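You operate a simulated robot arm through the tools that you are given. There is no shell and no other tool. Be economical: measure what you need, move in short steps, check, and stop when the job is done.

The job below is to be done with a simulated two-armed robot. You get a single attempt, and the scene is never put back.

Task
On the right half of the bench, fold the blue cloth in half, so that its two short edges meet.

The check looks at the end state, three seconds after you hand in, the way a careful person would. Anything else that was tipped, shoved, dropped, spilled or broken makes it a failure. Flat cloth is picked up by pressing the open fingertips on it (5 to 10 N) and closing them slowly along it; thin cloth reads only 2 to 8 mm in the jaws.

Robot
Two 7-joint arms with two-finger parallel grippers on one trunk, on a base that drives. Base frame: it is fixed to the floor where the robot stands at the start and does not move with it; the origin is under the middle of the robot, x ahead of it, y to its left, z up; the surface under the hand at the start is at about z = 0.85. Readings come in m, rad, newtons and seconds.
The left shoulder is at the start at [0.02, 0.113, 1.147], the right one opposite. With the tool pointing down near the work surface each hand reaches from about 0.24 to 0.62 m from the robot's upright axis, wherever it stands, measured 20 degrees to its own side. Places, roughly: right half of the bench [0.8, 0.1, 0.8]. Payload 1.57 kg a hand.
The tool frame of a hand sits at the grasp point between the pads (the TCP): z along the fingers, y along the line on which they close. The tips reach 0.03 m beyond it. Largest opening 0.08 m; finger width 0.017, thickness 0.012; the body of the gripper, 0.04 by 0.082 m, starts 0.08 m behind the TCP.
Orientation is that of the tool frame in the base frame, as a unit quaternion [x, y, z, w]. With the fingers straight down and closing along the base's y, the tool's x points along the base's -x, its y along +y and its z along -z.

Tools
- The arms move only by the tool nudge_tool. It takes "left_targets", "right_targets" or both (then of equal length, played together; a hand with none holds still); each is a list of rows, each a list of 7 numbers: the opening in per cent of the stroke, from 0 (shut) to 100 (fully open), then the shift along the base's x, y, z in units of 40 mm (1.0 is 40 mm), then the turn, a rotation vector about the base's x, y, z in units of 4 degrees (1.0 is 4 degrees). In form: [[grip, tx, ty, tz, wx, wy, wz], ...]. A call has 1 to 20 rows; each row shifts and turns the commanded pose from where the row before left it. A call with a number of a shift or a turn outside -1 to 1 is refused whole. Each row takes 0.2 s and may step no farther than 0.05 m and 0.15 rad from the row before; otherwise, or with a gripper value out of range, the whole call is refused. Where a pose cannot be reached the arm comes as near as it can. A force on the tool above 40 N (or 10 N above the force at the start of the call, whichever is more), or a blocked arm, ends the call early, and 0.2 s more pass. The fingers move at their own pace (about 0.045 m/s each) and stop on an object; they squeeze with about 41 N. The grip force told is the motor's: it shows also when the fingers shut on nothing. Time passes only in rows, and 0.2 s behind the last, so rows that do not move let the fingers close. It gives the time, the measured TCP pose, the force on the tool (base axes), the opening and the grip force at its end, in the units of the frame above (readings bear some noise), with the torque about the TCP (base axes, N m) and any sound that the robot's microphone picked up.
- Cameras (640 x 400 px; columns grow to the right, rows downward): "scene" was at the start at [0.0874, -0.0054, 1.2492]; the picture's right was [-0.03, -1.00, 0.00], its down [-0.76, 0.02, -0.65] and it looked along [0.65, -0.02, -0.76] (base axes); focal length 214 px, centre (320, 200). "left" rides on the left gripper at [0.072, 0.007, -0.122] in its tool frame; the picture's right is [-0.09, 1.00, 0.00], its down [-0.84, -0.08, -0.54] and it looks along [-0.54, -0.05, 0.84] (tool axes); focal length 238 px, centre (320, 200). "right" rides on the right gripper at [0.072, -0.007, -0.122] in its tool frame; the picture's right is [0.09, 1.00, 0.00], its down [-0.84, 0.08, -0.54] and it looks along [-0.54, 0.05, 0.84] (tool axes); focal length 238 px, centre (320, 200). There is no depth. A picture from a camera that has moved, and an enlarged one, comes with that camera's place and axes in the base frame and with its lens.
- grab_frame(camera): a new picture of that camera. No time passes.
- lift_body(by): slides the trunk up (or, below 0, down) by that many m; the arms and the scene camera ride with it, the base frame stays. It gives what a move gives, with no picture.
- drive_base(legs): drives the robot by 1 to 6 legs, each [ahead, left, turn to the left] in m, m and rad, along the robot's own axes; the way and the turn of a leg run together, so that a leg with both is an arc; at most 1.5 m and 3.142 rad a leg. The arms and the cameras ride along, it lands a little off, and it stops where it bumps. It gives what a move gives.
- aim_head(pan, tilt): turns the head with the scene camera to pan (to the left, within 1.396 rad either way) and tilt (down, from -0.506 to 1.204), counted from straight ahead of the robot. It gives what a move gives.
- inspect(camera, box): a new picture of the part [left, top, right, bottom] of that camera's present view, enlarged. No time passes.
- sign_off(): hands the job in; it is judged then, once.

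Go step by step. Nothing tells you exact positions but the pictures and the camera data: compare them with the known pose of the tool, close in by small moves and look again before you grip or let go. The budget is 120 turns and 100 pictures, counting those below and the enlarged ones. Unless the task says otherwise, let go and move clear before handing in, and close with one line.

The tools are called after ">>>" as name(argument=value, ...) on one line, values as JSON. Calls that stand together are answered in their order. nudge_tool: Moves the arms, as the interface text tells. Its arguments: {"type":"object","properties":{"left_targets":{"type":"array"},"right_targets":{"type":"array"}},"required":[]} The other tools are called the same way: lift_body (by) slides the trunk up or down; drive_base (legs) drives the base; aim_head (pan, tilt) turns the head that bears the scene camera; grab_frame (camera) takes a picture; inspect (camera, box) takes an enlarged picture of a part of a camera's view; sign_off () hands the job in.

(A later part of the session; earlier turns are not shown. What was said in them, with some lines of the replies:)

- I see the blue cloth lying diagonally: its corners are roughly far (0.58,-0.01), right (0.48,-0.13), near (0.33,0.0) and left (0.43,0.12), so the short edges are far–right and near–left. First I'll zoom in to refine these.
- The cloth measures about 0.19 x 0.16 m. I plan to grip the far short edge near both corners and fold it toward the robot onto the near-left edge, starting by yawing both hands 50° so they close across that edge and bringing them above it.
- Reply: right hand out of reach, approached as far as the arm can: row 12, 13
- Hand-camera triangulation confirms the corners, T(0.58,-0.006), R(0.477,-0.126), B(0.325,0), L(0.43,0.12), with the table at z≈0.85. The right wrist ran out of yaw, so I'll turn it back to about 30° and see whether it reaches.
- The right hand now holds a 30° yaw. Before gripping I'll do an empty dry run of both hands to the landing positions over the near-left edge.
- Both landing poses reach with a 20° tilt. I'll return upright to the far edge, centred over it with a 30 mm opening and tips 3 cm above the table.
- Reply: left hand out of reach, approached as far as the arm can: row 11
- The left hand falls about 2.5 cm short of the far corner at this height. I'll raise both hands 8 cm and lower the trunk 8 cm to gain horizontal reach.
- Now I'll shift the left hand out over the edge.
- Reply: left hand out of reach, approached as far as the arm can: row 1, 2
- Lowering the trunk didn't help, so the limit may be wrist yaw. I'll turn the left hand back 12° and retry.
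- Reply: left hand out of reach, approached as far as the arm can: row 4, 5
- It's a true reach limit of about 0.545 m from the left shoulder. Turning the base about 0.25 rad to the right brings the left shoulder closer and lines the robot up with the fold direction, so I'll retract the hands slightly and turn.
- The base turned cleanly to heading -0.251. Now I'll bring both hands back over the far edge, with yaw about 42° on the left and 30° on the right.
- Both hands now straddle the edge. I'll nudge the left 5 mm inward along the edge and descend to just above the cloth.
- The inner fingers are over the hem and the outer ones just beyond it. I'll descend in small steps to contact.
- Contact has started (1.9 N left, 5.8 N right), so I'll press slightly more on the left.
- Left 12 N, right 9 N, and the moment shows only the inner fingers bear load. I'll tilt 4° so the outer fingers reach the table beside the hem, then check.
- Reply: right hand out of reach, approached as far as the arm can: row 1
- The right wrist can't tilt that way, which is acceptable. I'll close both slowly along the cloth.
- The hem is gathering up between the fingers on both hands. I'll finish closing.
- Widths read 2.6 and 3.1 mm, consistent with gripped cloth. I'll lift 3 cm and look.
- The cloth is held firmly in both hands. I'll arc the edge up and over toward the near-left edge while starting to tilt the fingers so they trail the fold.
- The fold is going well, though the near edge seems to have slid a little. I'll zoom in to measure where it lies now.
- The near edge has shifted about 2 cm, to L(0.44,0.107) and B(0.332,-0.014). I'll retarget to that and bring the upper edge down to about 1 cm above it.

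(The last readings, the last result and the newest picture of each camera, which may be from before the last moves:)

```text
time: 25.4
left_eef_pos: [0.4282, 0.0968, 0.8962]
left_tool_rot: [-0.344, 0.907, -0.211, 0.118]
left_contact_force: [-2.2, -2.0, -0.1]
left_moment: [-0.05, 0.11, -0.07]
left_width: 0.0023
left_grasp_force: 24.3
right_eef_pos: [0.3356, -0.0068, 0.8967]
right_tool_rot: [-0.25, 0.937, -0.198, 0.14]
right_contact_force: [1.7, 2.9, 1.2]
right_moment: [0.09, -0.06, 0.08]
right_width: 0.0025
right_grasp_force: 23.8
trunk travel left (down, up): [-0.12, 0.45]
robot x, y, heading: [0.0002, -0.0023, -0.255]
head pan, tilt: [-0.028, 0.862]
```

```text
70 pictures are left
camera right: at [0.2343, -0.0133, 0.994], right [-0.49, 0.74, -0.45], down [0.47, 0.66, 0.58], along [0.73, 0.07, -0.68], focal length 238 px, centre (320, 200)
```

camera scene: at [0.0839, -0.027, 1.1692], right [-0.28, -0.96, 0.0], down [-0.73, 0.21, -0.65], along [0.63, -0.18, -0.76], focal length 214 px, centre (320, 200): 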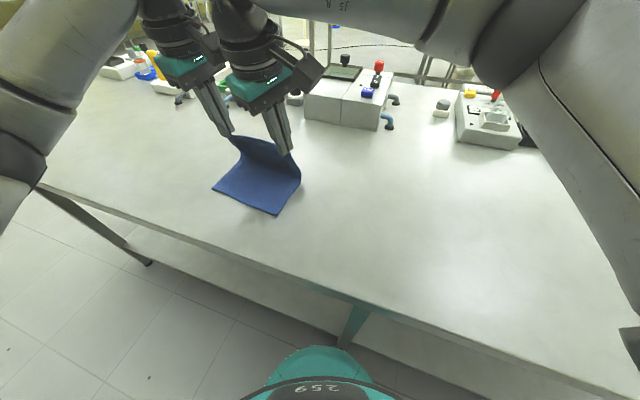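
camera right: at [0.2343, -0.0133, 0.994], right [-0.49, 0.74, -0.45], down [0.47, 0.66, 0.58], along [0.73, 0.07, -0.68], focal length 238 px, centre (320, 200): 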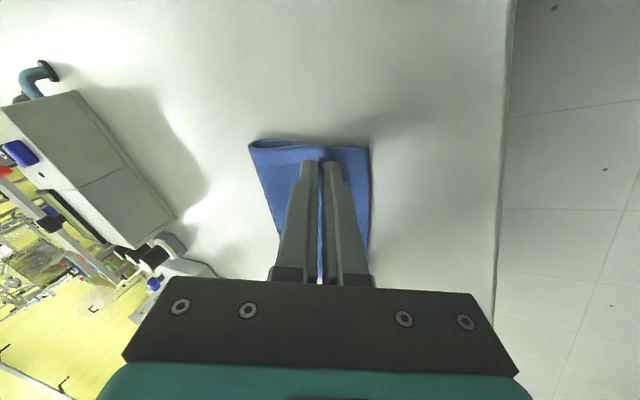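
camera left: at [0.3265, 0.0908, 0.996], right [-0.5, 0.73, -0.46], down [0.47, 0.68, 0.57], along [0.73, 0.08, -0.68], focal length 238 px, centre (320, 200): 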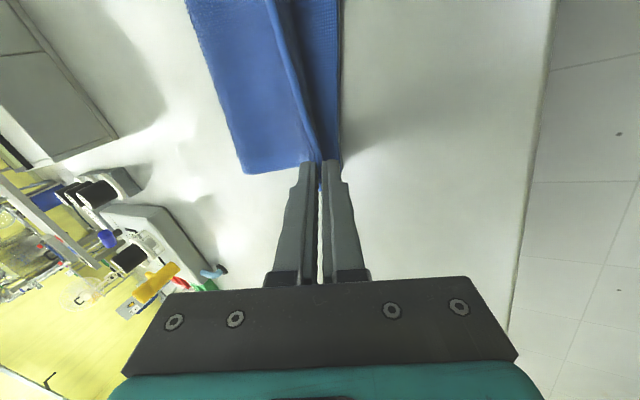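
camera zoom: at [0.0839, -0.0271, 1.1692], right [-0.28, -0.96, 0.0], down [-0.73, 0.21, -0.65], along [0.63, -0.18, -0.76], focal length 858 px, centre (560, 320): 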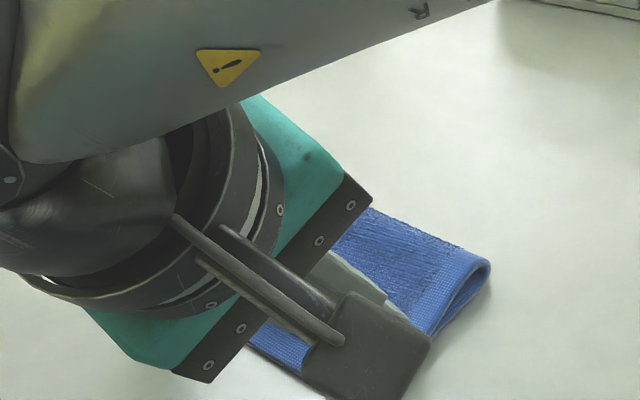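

The folded layer sits over the near half, but I want to judge the edge alignment, so I'll zoom in with the wrist cameras.

>>> inspect(camera="left", box=[180, 0, 400, 200])

>>> inspect(camera="right", box=[230, 110, 400, 290])

```text
2.00 times, centred on (290, 100) of left
camera zoom: at [0.3265, 0.0908, 0.996], right [-0.5, 0.73, -0.46], down [0.47, 0.68, 0.57], along [0.73, 0.08, -0.68], focal length 477 px, centre (380, 400)
```

zoom: 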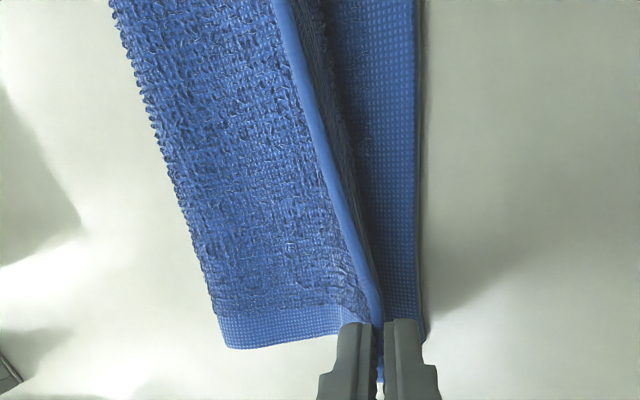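

```text
2.22 times, centred on (315, 200) of right
camera zoom: at [0.2343, -0.0133, 0.994], right [-0.49, 0.74, -0.45], down [0.47, 0.66, 0.58], along [0.73, 0.07, -0.68], focal length 530 px, centre (331, 200)
```

zoom: 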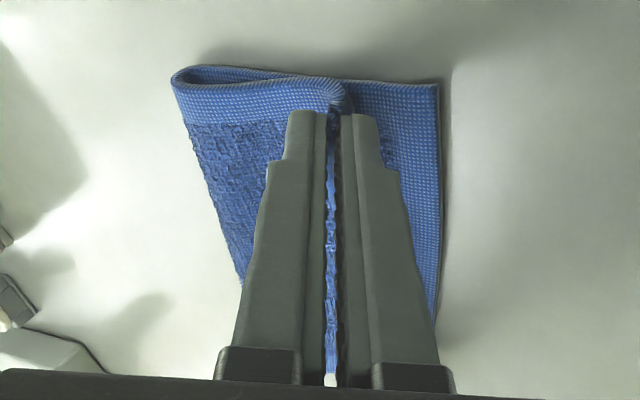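

The left clamp is nearly aligned, but the right one is about 12–15 mm short of the near edge and the hands are stretched about 1 cm apart. I'll correct both before lowering.

>>> nudge_tool(left_targets=[[0, -0.025, -0.075, 0, 0, 0, 0], [0, -0.025, -0.075, 0, 0, 0, 0], [0, 0, 0, 0, 0, 0, 0]], right_targets=[[0, -0.05, 0.175, 0, 0, 0, 0], [0, -0.05, 0.175, 0, 0, 0, 0], [0, 0, 0, 0, 0, 0, 0]])

>>> inspect(camera="left", box=[180, 0, 400, 200])

>>> inspect(camera="right", box=[230, 110, 400, 290])

```text
time: 26.2
left_eef_pos: [0.4279, 0.093, 0.896]
left_tool_rot: [-0.346, 0.907, -0.21, 0.12]
left_contact_force: [7.7, 37.2, 13.7]
left_moment: [-4.16, 2.31, -3.97]
left_width: 0.0023
left_grasp_force: 24.0
right_eef_pos: [0.3315, 0.0029, 0.8941]
right_tool_rot: [-0.249, 0.938, -0.202, 0.134]
right_contact_force: [-8.1, -38.1, -12.9]
right_moment: [3.12, -0.99, 1.09]
right_width: 0.0026
right_grasp_force: 24.2
trunk travel left (down, up): [-0.12, 0.45]
robot x, y, heading: [0.0032, 0.002, -0.25]
head pan, tilt: [-0.028, 0.862]
```

```text
2.00 times, centred on (290, 100) of left
camera zoom: at [0.3266, 0.0861, 0.9963], right [-0.51, 0.73, -0.46], down [0.46, 0.68, 0.58], along [0.73, 0.08, -0.68], focal length 477 px, centre (380, 400)
```

zoom: 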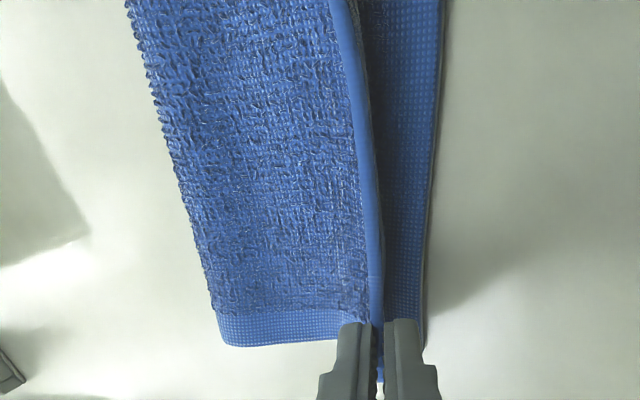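

```text
2.22 times, centred on (315, 200) of right
camera zoom: at [0.2306, -0.0014, 0.993], right [-0.49, 0.74, -0.46], down [0.48, 0.67, 0.57], along [0.73, 0.06, -0.68], focal length 530 px, centre (331, 200)
```

zoom: 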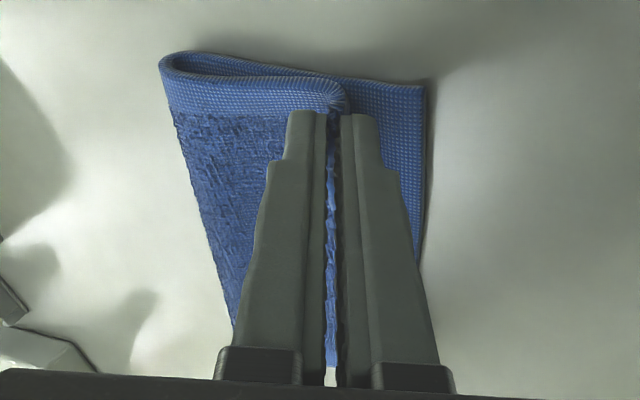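

The hands' wrists are pressing on each other (38 N, opposite directions), so I'll back off at once. Then I'll lower and release the left first, and fine-adjust the right alone.

>>> nudge_tool(left_targets=[[0, 0.05, 0.12, 0, 0, 0, 0], [0, 0, 0, 0, 0, 0, 0]], right_targets=[[0, -0.02, -0.12, 0, 0, 0, 0], [0, 0, 0, 0, 0, 0, 0]])

```text
time: 26.8
left_eef_pos: [0.4284, 0.094, 0.8945]
left_tool_rot: [-0.343, 0.908, -0.211, 0.116]
left_contact_force: [0.2, 0.0, 0.4]
left_moment: [-0.02, 0.21, 0.01]
left_width: 0.0026
left_grasp_force: 24.0
right_eef_pos: [0.332, 0.0035, 0.8968]
right_tool_rot: [-0.25, 0.937, -0.198, 0.14]
right_contact_force: [0.1, 1.8, -0.3]
right_moment: [0.02, -0.14, 0.06]
right_width: 0.0027
right_grasp_force: 24.4
trunk travel left (down, up): [-0.12, 0.45]
robot x, y, heading: [0.0017, -0.0019, -0.255]
head pan, tilt: [-0.028, 0.862]
```

The contact is cleared, and the hands are practically at target. I'll lower both about 8 mm to lay the edge down.

>>> nudge_tool(left_targets=[[0, 0.02, 0.02, -0.1, 0, 0, 0], [0, 0, 0, -0.1, 0, 0, 0], [0, 0, 0, 0, 0, 0, 0]], right_targets=[[0, -0.02, -0.02, -0.1, 0, 0, 0], [0, 0, 0, -0.1, 0, 0, 0], [0, 0, 0, 0, 0, 0, 0]])

>>> inspect(camera="left", box=[180, 0, 400, 200])

>>> inspect(camera="right", box=[230, 110, 400, 290])

```text
time: 27.6
left_eef_pos: [0.4291, 0.0964, 0.8881]
left_tool_rot: [-0.345, 0.907, -0.211, 0.118]
left_contact_force: [-0.8, -1.6, -0.4]
left_moment: [-0.02, 0.08, -0.03]
left_width: 0.0023
left_grasp_force: 23.9
right_eef_pos: [0.3316, 0.0018, 0.8871]
right_tool_rot: [-0.25, 0.937, -0.199, 0.139]
right_contact_force: [1.9, 0.9, 1.4]
right_moment: [0.07, -0.02, 0.05]
right_width: 0.0028
right_grasp_force: 24.0
trunk travel left (down, up): [-0.12, 0.45]
robot x, y, heading: [0.003, -0.0003, -0.254]
head pan, tilt: [-0.028, 0.862]
```

```text
2.00 times, centred on (290, 100) of left
camera zoom: at [0.3281, 0.09, 0.9883], right [-0.51, 0.73, -0.46], down [0.47, 0.68, 0.57], along [0.73, 0.08, -0.68], focal length 477 px, centre (380, 400)
```

zoom: 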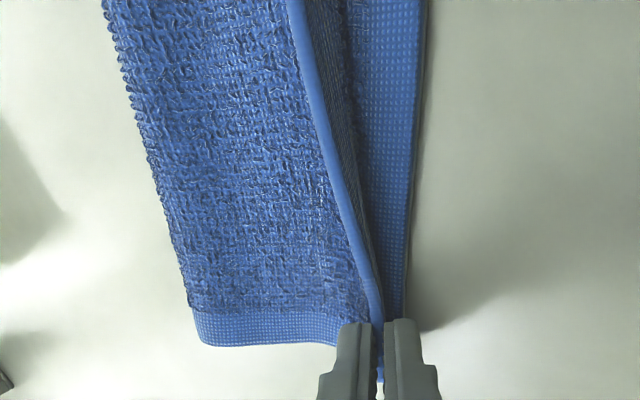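

```text
2.22 times, centred on (315, 200) of right
camera zoom: at [0.2298, -0.005, 0.9858], right [-0.49, 0.74, -0.45], down [0.47, 0.66, 0.58], along [0.73, 0.07, -0.68], focal length 530 px, centre (331, 200)
```

zoom: 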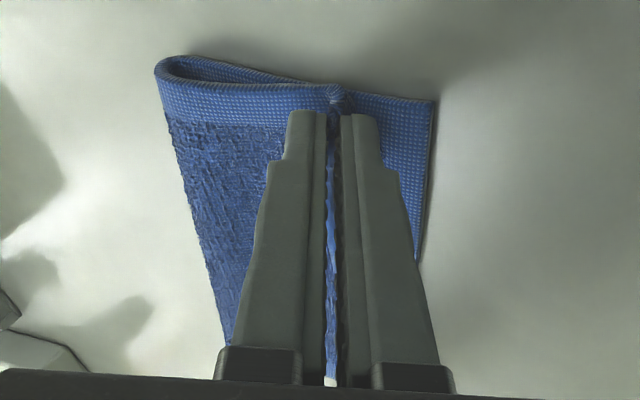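

The left clamp is about 7 mm inside the edge (I want about 12), and the right about 24 mm. I'll pull the left in by 5 mm, release it, and withdraw along its fingers.

>>> nudge_tool(left_targets=[[0, 0.08, -0.09, 0, 0, 0, 0], [0, 0, 0, -0.05, 0, 0, 0], [5, 0, 0, 0.03, 0, 0, 0], [10, 0, 0, 0.03, 0, 0, 0], [16, 0, 0, 0.03, 0, 0, 0], [16, 0, 0, 0, 0, 0, 0]])

>>> inspect(camera="left", box=[180, 0, 400, 200])

```text
time: 29.0
left_eef_pos: [0.4321, 0.0929, 0.8907]
left_tool_rot: [-0.345, 0.907, -0.211, 0.119]
left_contact_force: [-0.6, 0.4, 0.4]
left_moment: [0.02, -0.03, -0.01]
left_width: 0.0126
left_grasp_force: 0.0
right_eef_pos: [0.3305, 0.0011, 0.8875]
right_tool_rot: [-0.25, 0.937, -0.198, 0.139]
right_contact_force: [-0.5, 0.2, 1.3]
right_moment: [0.02, 0.04, 0.01]
right_width: 0.0024
right_grasp_force: 24.5
trunk travel left (down, up): [-0.12, 0.45]
robot x, y, heading: [0.0, -0.0002, -0.255]
head pan, tilt: [-0.028, 0.862]
```

```text
2.00 times, centred on (290, 100) of left
camera zoom: at [0.3313, 0.0857, 0.9898], right [-0.51, 0.73, -0.46], down [0.46, 0.68, 0.57], along [0.73, 0.08, -0.68], focal length 477 px, centre (380, 400)
```

zoom: 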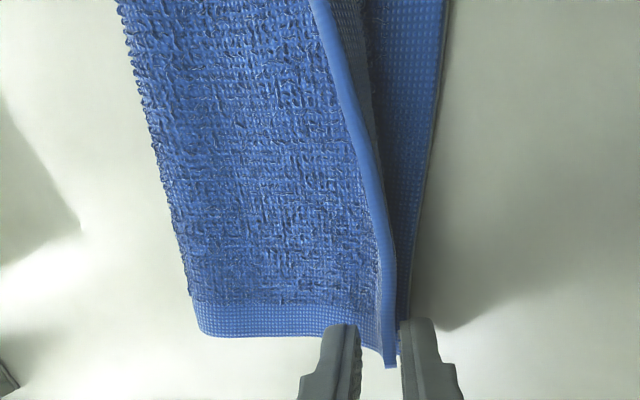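

The left corner is free, with its edge standing slightly. I'll withdraw the left hand back and up.

>>> nudge_tool(left_targets=[[18, -0.18, 0.15, 0.45, 0, 0, 0], [20, -0.18, 0.15, 0.45, 0, 0, 0], [20, -0.18, 0.2, 0.45, 0, 0, 0], [20, -0.1, 0.5, 0.6, 0, 0, 0], [20, 0, 0.7, 0.7, 0, 0, 0], [20, 0, 0.7, 0.5, 0, 0, 0]])

>>> inspect(camera="right", box=[200, 80, 440, 290])

>>> grab_frame(camera="left")

>>> grab_frame(camera="scene")

```text
time: 30.4
left_eef_pos: [0.4053, 0.1893, 1.0186]
left_tool_rot: [-0.344, 0.907, -0.211, 0.118]
left_contact_force: [-0.2, -0.7, -0.3]
left_moment: [0.02, -0.02, 0.0]
left_width: 0.0159
left_grasp_force: 0.0
right_eef_pos: [0.3306, 0.0008, 0.8873]
right_tool_rot: [-0.25, 0.937, -0.198, 0.139]
right_contact_force: [-0.2, 0.1, 1.5]
right_moment: [0.02, 0.05, 0.04]
right_width: 0.0026
right_grasp_force: 23.8
trunk travel left (down, up): [-0.12, 0.45]
robot x, y, heading: [-0.0007, -0.0008, -0.251]
head pan, tilt: [-0.028, 0.862]
```

```text
1.90 times, centred on (320, 185) of right
camera zoom: at [0.2296, -0.005, 0.9858], right [-0.49, 0.74, -0.45], down [0.47, 0.66, 0.58], along [0.73, 0.07, -0.68], focal length 454 px, centre (320, 229)
```

zoom: 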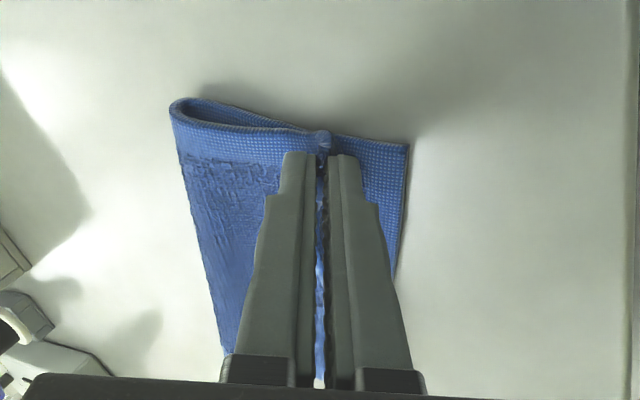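

```text
61 pictures are left
camera left: at [0.3049, 0.1831, 1.1171], right [-0.51, 0.73, -0.46], down [0.47, 0.68, 0.57], along [0.73, 0.08, -0.68], focal length 238 px, centre (320, 200)
```

left: 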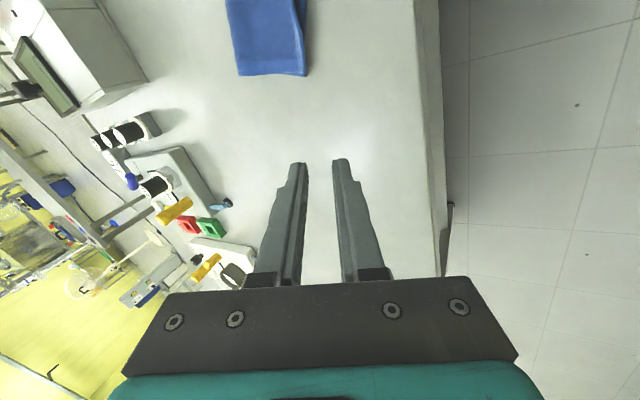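

```text
60 pictures are left
camera scene: at [0.0839, -0.0272, 1.1692], right [-0.28, -0.96, 0.0], down [-0.73, 0.21, -0.65], along [0.63, -0.18, -0.76], focal length 214 px, centre (320, 200)
```

scene: 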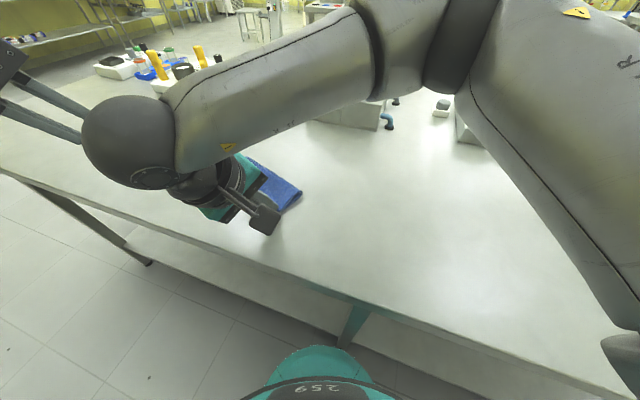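

The left corner has settled well. With the left hand clear, I'll move the right clamp about 11 mm farther toward the near edge.

>>> nudge_tool(right_targets=[[0, -0.105, 0.09, 0, 0, 0, 0], [0, -0.105, 0.09, 0, 0, 0, 0], [0, 0, 0, 0, 0, 0, 0]])

>>> inspect(camera="right", box=[200, 80, 440, 290])

>>> inspect(camera="left", box=[200, 0, 360, 100])

```text
time: 31.2
left_eef_pos: [0.406, 0.1883, 1.0163]
left_tool_rot: [-0.345, 0.907, -0.211, 0.117]
left_contact_force: [0.9, -0.8, -0.4]
left_moment: [0.0, -0.03, -0.02]
left_width: 0.016
left_grasp_force: 0.1
right_eef_pos: [0.3225, 0.0075, 0.8872]
right_tool_rot: [-0.25, 0.937, -0.198, 0.14]
right_contact_force: [-0.1, -1.1, 1.7]
right_moment: [0.04, 0.03, 0.02]
right_width: 0.0025
right_grasp_force: 24.1
trunk travel left (down, up): [-0.12, 0.45]
robot x, y, heading: [-0.0006, -0.0009, -0.25]
head pan, tilt: [-0.028, 0.862]
```

```text
1.90 times, centred on (320, 185) of right
camera zoom: at [0.2213, 0.0022, 0.9861], right [-0.49, 0.74, -0.45], down [0.47, 0.66, 0.58], along [0.73, 0.07, -0.68], focal length 454 px, centre (320, 229)
```

zoom: 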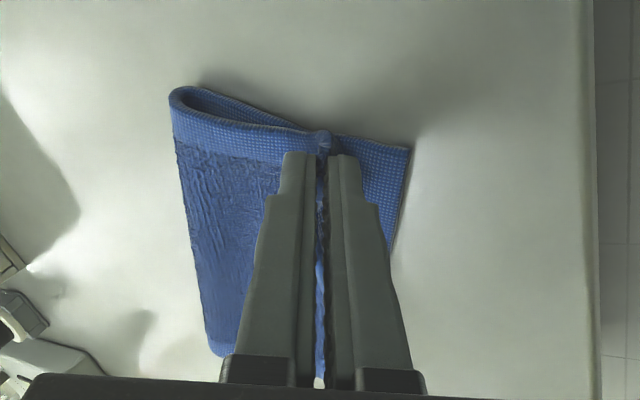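

```text
4.00 times, centred on (280, 50) of left
camera zoom: at [0.3052, 0.1827, 1.1167], right [-0.51, 0.73, -0.46], down [0.47, 0.68, 0.57], along [0.73, 0.08, -0.68], focal length 953 px, centre (480, 800)
```

zoom: 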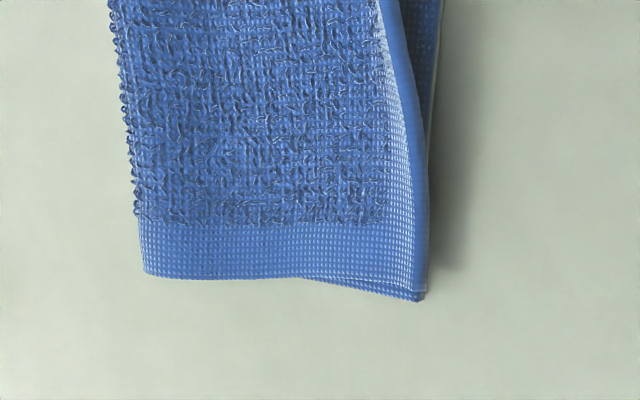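

The left side is aligned beautifully, but the right hand dragged the lower layer along because it was touching it. I'll lift 10 mm, move about 11 mm, and look.

>>> nudge_tool(right_targets=[[0, 0, 0, 0.25, 0, 0, 0], [0, -0.1, 0.085, 0.05, 0, 0, 0], [0, -0.1, 0.085, 0, 0, 0, 0], [0, 0, 0, 0, 0, 0, 0]])

>>> inspect(camera="right", box=[200, 80, 440, 290])

>>> inspect(camera="left", box=[200, 0, 360, 100])

```text
time: 32.2
left_eef_pos: [0.4055, 0.1893, 1.0166]
left_tool_rot: [-0.345, 0.907, -0.211, 0.117]
left_contact_force: [0.5, 0.1, 0.1]
left_moment: [0.06, 0.06, 0.0]
left_width: 0.0159
left_grasp_force: 0.0
right_eef_pos: [0.3152, 0.015, 0.8995]
right_tool_rot: [-0.25, 0.937, -0.199, 0.139]
right_contact_force: [-0.3, -0.2, 0.5]
right_moment: [0.04, 0.01, -0.01]
right_width: 0.0028
right_grasp_force: 23.9
trunk travel left (down, up): [-0.12, 0.45]
robot x, y, heading: [0.0037, 0.0011, -0.255]
head pan, tilt: [-0.028, 0.862]
```

```text
1.90 times, centred on (320, 185) of right
camera zoom: at [0.2136, 0.0088, 0.9981], right [-0.49, 0.74, -0.45], down [0.47, 0.66, 0.58], along [0.73, 0.07, -0.68], focal length 454 px, centre (320, 229)
```

zoom: 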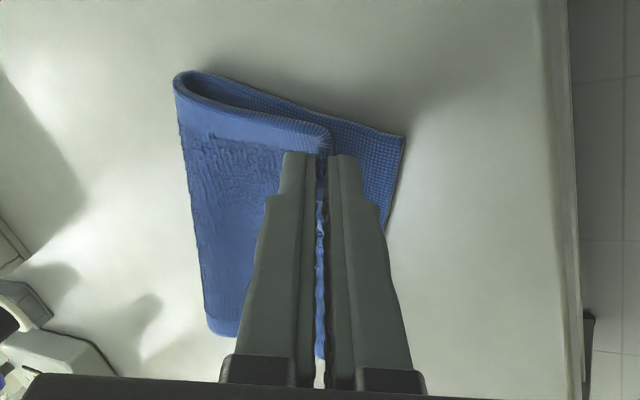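

```text
4.00 times, centred on (280, 50) of left
camera zoom: at [0.3052, 0.1827, 1.1167], right [-0.51, 0.73, -0.46], down [0.47, 0.68, 0.57], along [0.73, 0.08, -0.68], focal length 953 px, centre (480, 800)
```

zoom: 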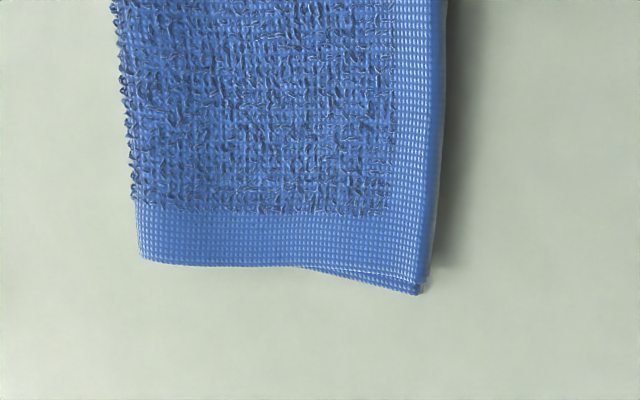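

The edges line up over most of the length. The right clamp should go about 11 mm more so the corner covers, then I'll look again.

>>> nudge_tool(right_targets=[[0, -0.11, 0.09, 0, 0, 0, 0], [0, -0.11, 0.09, 0, 0, 0, 0], [0, 0, 0, 0, 0, 0, 0]])

>>> inspect(camera="right", box=[200, 80, 440, 290])

>>> inspect(camera="left", box=[200, 0, 360, 100])

```text
time: 33.0
left_eef_pos: [0.4051, 0.1892, 1.0171]
left_tool_rot: [-0.345, 0.907, -0.21, 0.118]
left_contact_force: [-0.3, -0.6, -1.1]
left_moment: [-0.02, 0.01, 0.01]
left_width: 0.0162
left_grasp_force: 0.1
right_eef_pos: [0.3056, 0.0221, 0.8996]
right_tool_rot: [-0.25, 0.937, -0.198, 0.139]
right_contact_force: [0.2, 0.3, 0.5]
right_moment: [0.04, 0.03, 0.05]
right_width: 0.0027
right_grasp_force: 23.7
trunk travel left (down, up): [-0.12, 0.45]
robot x, y, heading: [0.003, 0.0012, -0.254]
head pan, tilt: [-0.028, 0.862]
```

```text
1.90 times, centred on (320, 185) of right
camera zoom: at [0.2046, 0.016, 0.9979], right [-0.49, 0.74, -0.45], down [0.47, 0.66, 0.58], along [0.73, 0.07, -0.68], focal length 454 px, centre (320, 229)
```

zoom: 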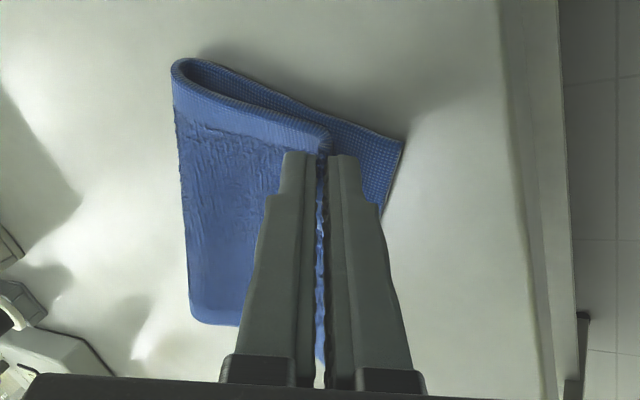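

```text
4.00 times, centred on (280, 50) of left
camera zoom: at [0.3052, 0.1827, 1.1167], right [-0.51, 0.73, -0.46], down [0.47, 0.68, 0.57], along [0.73, 0.08, -0.68], focal length 953 px, centre (480, 800)
```

zoom: 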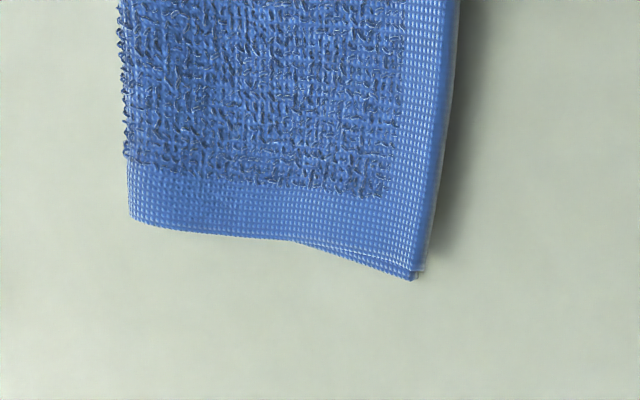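

Dragging farther just rotates the whole cloth, so I'll lay the right corner down here, release it, withdraw, and look at the true alignment.

>>> nudge_tool(right_targets=[[0, 0, 0, -0.15, 0, 0, 0], [0, 0, 0, -0.12, 0, 0, 0], [5, 0, 0, 0.03, 0, 0, 0], [10, 0, 0, 0.03, 0, 0, 0], [16, 0, 0, 0.03, 0, 0, 0], [18, -0.1, 0.08, 0.3, 0, 0, 0], [20, -0.18, 0.15, 0.45, 0, 0, 0], [20, -0.1, -0.1, 0.6, 0, 0, 0], [20, 0.1, -0.5, 0.7, 0, 0, 0], [20, 0.2, -0.8, 0.5, 0, 0, 0], [20, 0.2, -0.9, 0.3, 0, 0, 0]])

>>> grab_frame(camera="scene")

```text
time: 35.4
left_eef_pos: [0.4061, 0.1884, 1.0173]
left_tool_rot: [-0.345, 0.907, -0.21, 0.118]
left_contact_force: [-0.1, -0.2, -0.2]
left_moment: [0.0, 0.02, 0.01]
left_width: 0.0161
left_grasp_force: 0.1
right_eef_pos: [0.3105, -0.0622, 1.0066]
right_tool_rot: [-0.251, 0.937, -0.199, 0.138]
right_contact_force: [-0.2, 0.2, -0.2]
right_moment: [-0.02, 0.02, 0.01]
right_width: 0.016
right_grasp_force: 0.1
trunk travel left (down, up): [-0.12, 0.45]
robot x, y, heading: [-0.0011, -0.0007, -0.251]
head pan, tilt: [-0.028, 0.862]
```

```text
53 pictures are left
camera scene: at [0.084, -0.0276, 1.1692], right [-0.28, -0.96, 0.0], down [-0.73, 0.21, -0.65], along [0.63, -0.18, -0.76], focal length 214 px, centre (320, 200)
```

scene: 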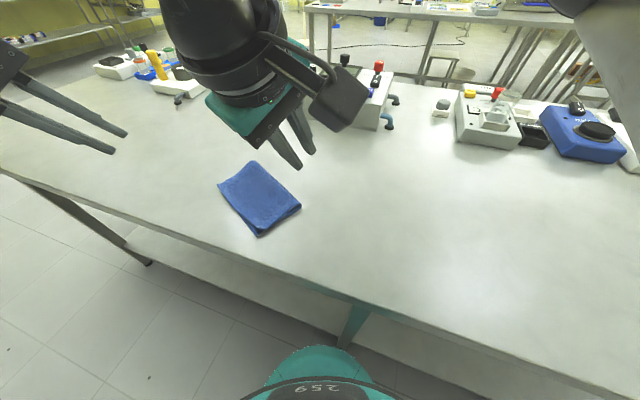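

The cloth is folded; I'll zoom in on the alignment.

>>> inspect(camera="scene", box=[200, 150, 320, 250])

>>> inspect(camera="right", box=[240, 80, 560, 300])

```text
4.00 times, centred on (260, 200) of scene
camera zoom: at [0.084, -0.0276, 1.1692], right [-0.28, -0.96, 0.0], down [-0.73, 0.21, -0.65], along [0.63, -0.18, -0.76], focal length 858 px, centre (560, 200)
```

zoom: 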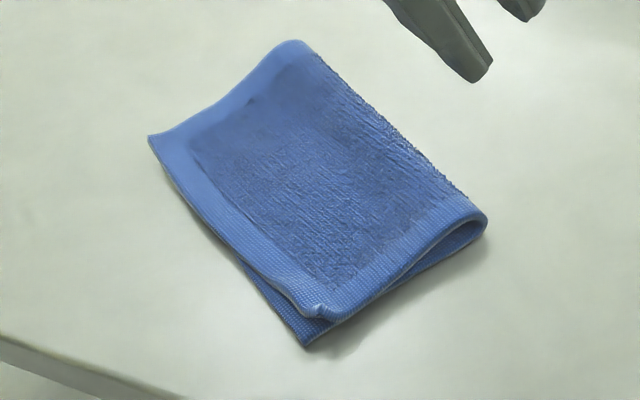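

```text
1.82 times, centred on (400, 190) of right
camera zoom: at [0.2094, -0.0674, 1.1042], right [-0.49, 0.74, -0.45], down [0.47, 0.66, 0.58], along [0.73, 0.07, -0.68], focal length 433 px, centre (174, 218)
```

zoom: 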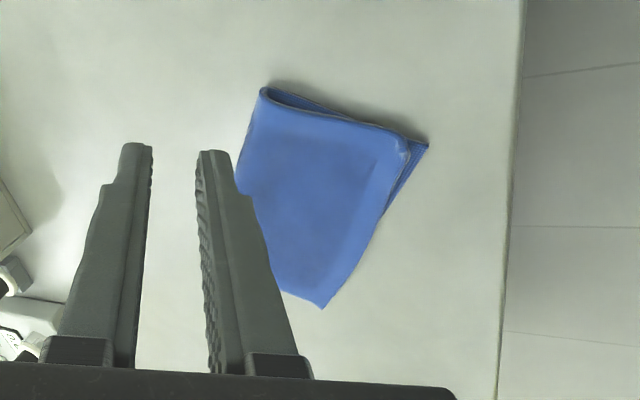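

The fold is good: the left ends meet, and the near corner of the top layer is curled and about 1 cm short. I'll close the right fingers and move them above that corner to press it flat and stroke it outward.

>>> nudge_tool(right_targets=[[0, 0.04, 0.45, -0.2, 0, 0, 0], [0, 0.04, 0.45, -0.3, 0, 0, 0], [0, 0.04, 0.45, -0.5, 0, 0, 0], [0, 0.04, 0.45, -0.6, 0, 0, 0], [0, 0, 0, -0.6, 0, 0, 0], [0, 0, 0, -0.4, 0, 0, 0]])

>>> inspect(camera="right", box=[200, 80, 440, 290])

```text
time: 36.8
left_eef_pos: [0.4058, 0.1905, 1.0164]
left_tool_rot: [-0.344, 0.907, -0.212, 0.119]
left_contact_force: [-0.1, -0.5, -0.3]
left_moment: [0.02, 0.01, 0.02]
left_width: 0.0164
left_grasp_force: 0.0
right_eef_pos: [0.3169, 0.0098, 0.903]
right_tool_rot: [-0.251, 0.937, -0.197, 0.14]
right_contact_force: [0.6, -0.1, 0.6]
right_moment: [0.01, -0.04, -0.02]
right_width: 0.0
right_grasp_force: 21.2
trunk travel left (down, up): [-0.12, 0.45]
robot x, y, heading: [-0.0008, 0.002, -0.252]
head pan, tilt: [-0.028, 0.862]
```

```text
1.90 times, centred on (320, 185) of right
camera zoom: at [0.2146, 0.0043, 1.0012], right [-0.49, 0.74, -0.45], down [0.47, 0.66, 0.58], along [0.73, 0.07, -0.68], focal length 454 px, centre (320, 229)
```

zoom: 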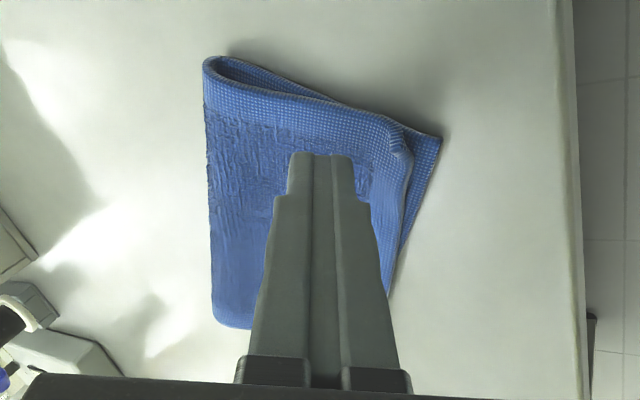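

I'll press lightly near the corner, then stroke it outward.

>>> nudge_tool(right_targets=[[0, -0.2, -0.1, -0.1, 0, 0, 0], [0, 0, 0, -0.1, 0, 0, 0], [0, 0, 0, -0.05, 0, 0, 0], [0, 0, 0, 0, 0, 0, 0]])

```text
time: 37.8
left_eef_pos: [0.407, 0.1902, 1.0162]
left_tool_rot: [-0.345, 0.907, -0.211, 0.118]
left_contact_force: [0.0, 0.3, 0.3]
left_moment: [-0.01, 0.0, 0.0]
left_width: 0.0161
left_grasp_force: 0.0
right_eef_pos: [0.3089, 0.008, 0.8931]
right_tool_rot: [-0.25, 0.938, -0.198, 0.139]
right_contact_force: [-0.1, 0.3, -0.2]
right_moment: [-0.02, -0.01, -0.02]
right_width: 0.0
right_grasp_force: 21.4
trunk travel left (down, up): [-0.12, 0.45]
robot x, y, heading: [-0.0001, -0.0008, -0.251]
head pan, tilt: [-0.028, 0.862]
```

>>> nudge_tool(right_targets=[[0, 0, 0, -0.08, 0, 0, 0], [0, 0, 0, -0.05, 0, 0, 0], [0, 0, 0, 0, 0, 0, 0]])

```text
time: 38.6
left_eef_pos: [0.4049, 0.1896, 1.0161]
left_tool_rot: [-0.345, 0.907, -0.211, 0.118]
left_contact_force: [0.2, -0.1, -0.9]
left_moment: [-0.03, -0.03, 0.03]
left_width: 0.016
left_grasp_force: 0.1
right_eef_pos: [0.3094, 0.0065, 0.8873]
right_tool_rot: [-0.251, 0.937, -0.198, 0.139]
right_contact_force: [0.1, -1.2, 1.1]
right_moment: [-0.03, 0.01, -0.01]
right_width: 0.0
right_grasp_force: 21.6
trunk travel left (down, up): [-0.12, 0.45]
robot x, y, heading: [0.0008, 0.0037, -0.256]
head pan, tilt: [-0.028, 0.862]
```

The tool is in light contact (about 1 N). I'll press 1 mm more and stroke 12 mm toward the near edge.

>>> nudge_tool(right_targets=[[0, 0, 0, -0.03, 0, 0, 0], [0, -0.04, 0.08, 0, 0, 0, 0], [0, -0.04, 0.08, 0, 0, 0, 0], [0, -0.04, 0.08, 0, 0, 0, 0], [0, 0, 0, 0, 0, 0, 0]])

>>> inspect(camera="right", box=[200, 80, 440, 290])

```text
time: 39.8
left_eef_pos: [0.406, 0.1897, 1.0176]
left_tool_rot: [-0.345, 0.907, -0.212, 0.118]
left_contact_force: [0.9, -0.3, -0.2]
left_moment: [0.0, 0.01, -0.02]
left_width: 0.0158
left_grasp_force: 0.0
right_eef_pos: [0.3056, 0.017, 0.8854]
right_tool_rot: [-0.25, 0.937, -0.198, 0.139]
right_contact_force: [-0.1, -0.7, 4.2]
right_moment: [-0.01, -0.02, 0.05]
right_width: 0.0001
right_grasp_force: 21.3
trunk travel left (down, up): [-0.12, 0.45]
robot x, y, heading: [0.0023, 0.0011, -0.25]
head pan, tilt: [-0.028, 0.862]
```

```text
1.90 times, centred on (320, 185) of right
camera zoom: at [0.2033, 0.0106, 0.9844], right [-0.49, 0.74, -0.45], down [0.47, 0.66, 0.58], along [0.73, 0.07, -0.68], focal length 454 px, centre (320, 229)
```

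zoom: 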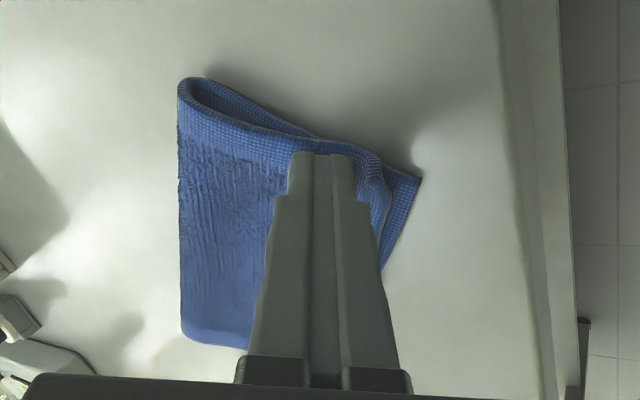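

I'll lift away and see the effect.

>>> nudge_tool(right_targets=[[0, -0.05, 0.05, 0.6, 0, 0, 0], [0, -0.05, -0.1, 0.7, 0, 0, 0], [0, 0.1, -0.6, 0.6, 0, 0, 0], [0, 0.2, -0.8, 0.5, 0, 0, 0], [0, 0.2, -0.8, 0.3, 0, 0, 0]])

>>> inspect(camera="scene", box=[200, 150, 320, 250])

>>> inspect(camera="right", box=[320, 80, 480, 200])

```text
time: 41.0
left_eef_pos: [0.406, 0.1891, 1.0164]
left_tool_rot: [-0.345, 0.907, -0.211, 0.117]
left_contact_force: [1.2, 0.0, -0.2]
left_moment: [-0.01, 0.02, -0.01]
left_width: 0.016
left_grasp_force: 0.0
right_eef_pos: [0.3208, -0.0751, 0.9961]
right_tool_rot: [-0.25, 0.937, -0.199, 0.139]
right_contact_force: [0.1, 0.3, -0.1]
right_moment: [0.02, 0.02, -0.03]
right_width: 0.0
right_grasp_force: 21.3
trunk travel left (down, up): [-0.12, 0.45]
robot x, y, heading: [-0.0067, -0.0018, -0.252]
head pan, tilt: [-0.028, 0.862]
```

```text
4.00 times, centred on (260, 200) of scene
camera zoom: at [0.084, -0.0275, 1.1692], right [-0.28, -0.96, 0.0], down [-0.73, 0.21, -0.65], along [0.63, -0.18, -0.76], focal length 858 px, centre (560, 200)
```

zoom: 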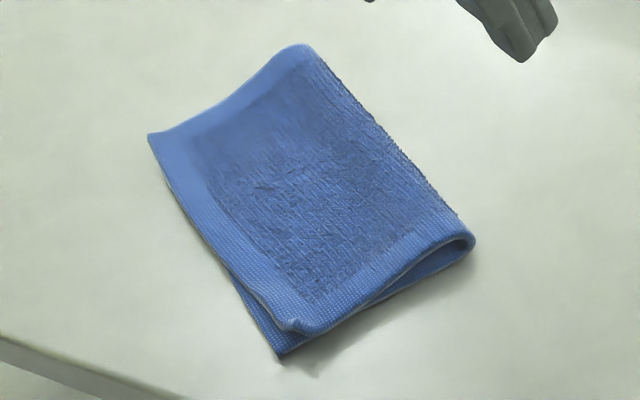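

```text
3.33 times, centred on (400, 140) of right
camera zoom: at [0.2185, -0.0805, 1.0939], right [-0.49, 0.74, -0.45], down [0.47, 0.66, 0.58], along [0.73, 0.07, -0.68], focal length 794 px, centre (53, 400)
```

zoom: 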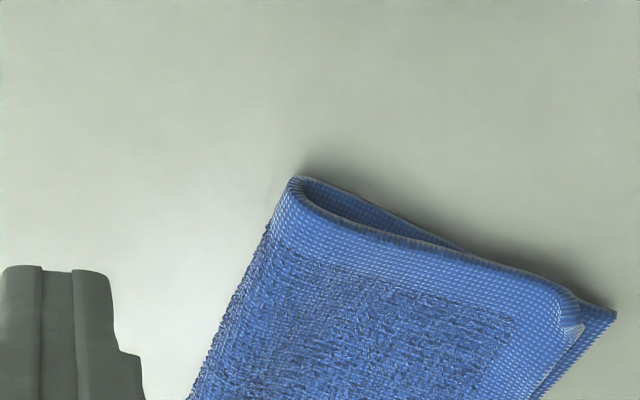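

The gap at the corner has shrunk to under 1 cm. The crease is still puffy at the right end; pressing it flat will also push the top layer outward, so I'll do that next.

>>> nudge_tool(right_targets=[[0, 0.18, 0.35, -0.3, 0, 0, 0], [0, 0.18, 0.35, -0.5, 0, 0, 0], [0, 0.17, 0.3, -0.6, 0, 0, 0], [0, 0, 0, -0.6, 0, 0, 0], [0, 0, 0, -0.4, 0, 0, 0], [0, 0, 0, -0.1, 0, 0, 0], [0, 0, 0, -0.1, 0, 0, 0], [0, 0, 0, -0.1, 0, 0, 0]])

>>> inspect(camera="right", box=[200, 80, 440, 290])

```text
time: 42.8
left_eef_pos: [0.4059, 0.1888, 1.0166]
left_tool_rot: [-0.345, 0.907, -0.212, 0.118]
left_contact_force: [-0.5, 0.7, -0.6]
left_moment: [0.0, 0.02, -0.02]
left_width: 0.0161
left_grasp_force: 0.0
right_eef_pos: [0.3421, -0.0324, 0.8869]
right_tool_rot: [-0.25, 0.937, -0.198, 0.14]
right_contact_force: [0.3, 0.3, 5.2]
right_moment: [0.01, 0.02, 0.01]
right_width: 0.0002
right_grasp_force: 21.0
trunk travel left (down, up): [-0.12, 0.45]
robot x, y, heading: [-0.006, 0.0013, -0.254]
head pan, tilt: [-0.028, 0.862]
```

```text
1.90 times, centred on (320, 185) of right
camera zoom: at [0.2404, -0.0396, 0.9849], right [-0.49, 0.74, -0.45], down [0.47, 0.66, 0.58], along [0.73, 0.07, -0.68], focal length 454 px, centre (320, 229)
```

zoom: 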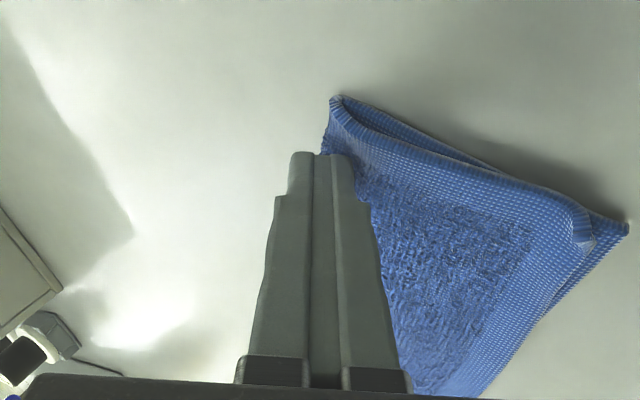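

I'll lift, shift to the very end of the crease, press again, stroke 3 cm lightly toward the near edge and then lift clear.

>>> nudge_tool(right_targets=[[0, 0, 0, 0.4, 0, 0, 0], [0, -0.42, -0.12, 0, 0, 0, 0], [0, 0, 0, -0.3, 0, 0, 0], [0, 0, 0, -0.1, 0, 0, 0], [0, 0, 0, 0.03, 0, 0, 0], [0, -0.07, 0.18, 0, 0, 0, 0], [0, -0.07, 0.18, 0, 0, 0, 0], [0, -0.07, 0.18, 0, 0, 0, 0], [0, -0.07, 0.18, 0, 0, 0, 0], [0, 0, 0, 0.5, 0, 0, 0], [0, 0, -0.5, 0.7, 0, 0, 0], [0, 0.2, -0.8, 0.6, 0, 0, 0], [0, 0.3, -0.9, 0.4, 0, 0, 0]])

>>> inspect(camera="scene", box=[200, 150, 320, 250])

>>> inspect(camera="right", box=[320, 80, 560, 260])

```text
time: 45.6
left_eef_pos: [0.4054, 0.1882, 1.0166]
left_tool_rot: [-0.344, 0.907, -0.211, 0.118]
left_contact_force: [0.2, -0.4, -0.1]
left_moment: [-0.03, 0.0, 0.0]
left_width: 0.0158
left_grasp_force: 0.0
right_eef_pos: [0.3337, -0.0974, 0.9775]
right_tool_rot: [-0.252, 0.937, -0.197, 0.139]
right_contact_force: [-0.2, -0.8, 0.0]
right_moment: [0.02, -0.01, 0.03]
right_width: 0.0003
right_grasp_force: 21.5
trunk travel left (down, up): [-0.12, 0.45]
robot x, y, heading: [0.0003, -0.0002, -0.257]
head pan, tilt: [-0.028, 0.862]
```

```text
4.00 times, centred on (260, 200) of scene
camera zoom: at [0.0839, -0.0276, 1.1692], right [-0.28, -0.96, 0.0], down [-0.73, 0.21, -0.65], along [0.63, -0.18, -0.76], focal length 858 px, centre (560, 200)
```

zoom: 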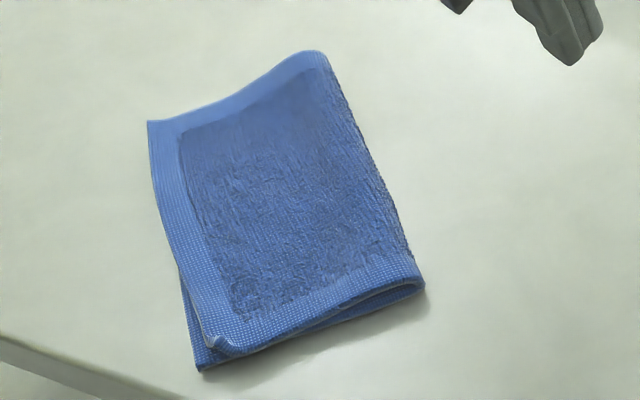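

```text
2.22 times, centred on (440, 170) of right
camera zoom: at [0.2331, -0.1035, 1.0751], right [-0.49, 0.74, -0.45], down [0.47, 0.66, 0.58], along [0.73, 0.07, -0.68], focal length 530 px, centre (53, 267)
```

zoom: 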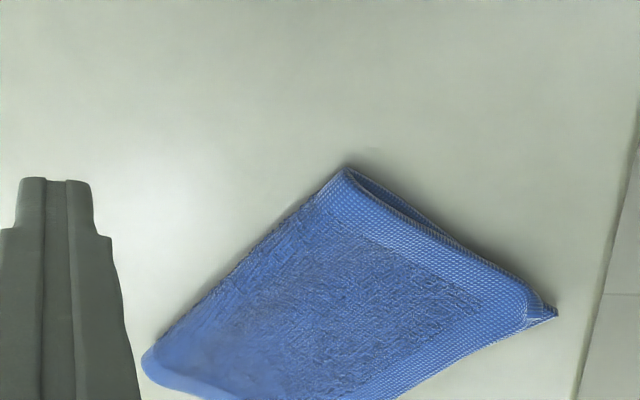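

The short edges now meet within several mm along their length and the crease is flatter. I'll take one last look from the other side and around the bench.

>>> grab_frame(camera="left")

>>> grab_frame(camera="scene")

>>> inspect(camera="left", box=[200, 0, 400, 120])

```text
43 pictures are left
camera left: at [0.3051, 0.1824, 1.1168], right [-0.51, 0.73, -0.46], down [0.47, 0.68, 0.57], along [0.73, 0.08, -0.68], focal length 238 px, centre (320, 200)
```

left: 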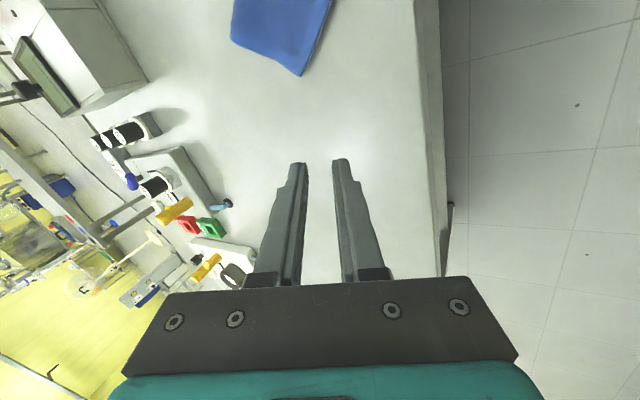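

```text
42 pictures are left
camera scene: at [0.0839, -0.0276, 1.1692], right [-0.28, -0.96, 0.0], down [-0.73, 0.21, -0.65], along [0.63, -0.18, -0.76], focal length 214 px, centre (320, 200)
```

scene: 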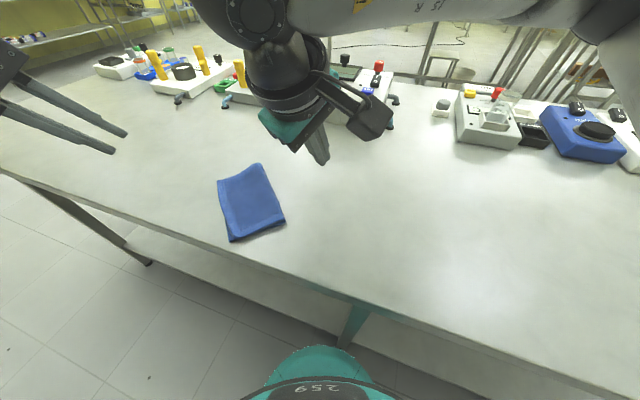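

```text
3.20 times, centred on (300, 60) of left
camera zoom: at [0.3051, 0.1824, 1.1168], right [-0.51, 0.73, -0.46], down [0.47, 0.68, 0.57], along [0.73, 0.08, -0.68], focal length 763 px, centre (384, 648)
```

zoom: 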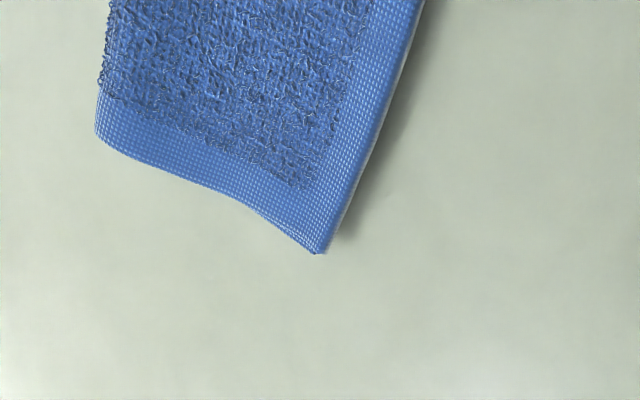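

The cloth lies folded in half with its short edges meeting, both hands are clear, and nothing else looks disturbed. I'm handing in.

>>> sign_off()

```text
The job is handed in.
```

The blue cloth is folded in half on the bench with its two short edges meeting, and I've handed the job in. At the near corner the top layer is slightly curled and falls a few millimetres short of the lower one. The cloth also turned and slid a few centimetres toward the bench edge while I folded it, but it is fully on the bench.
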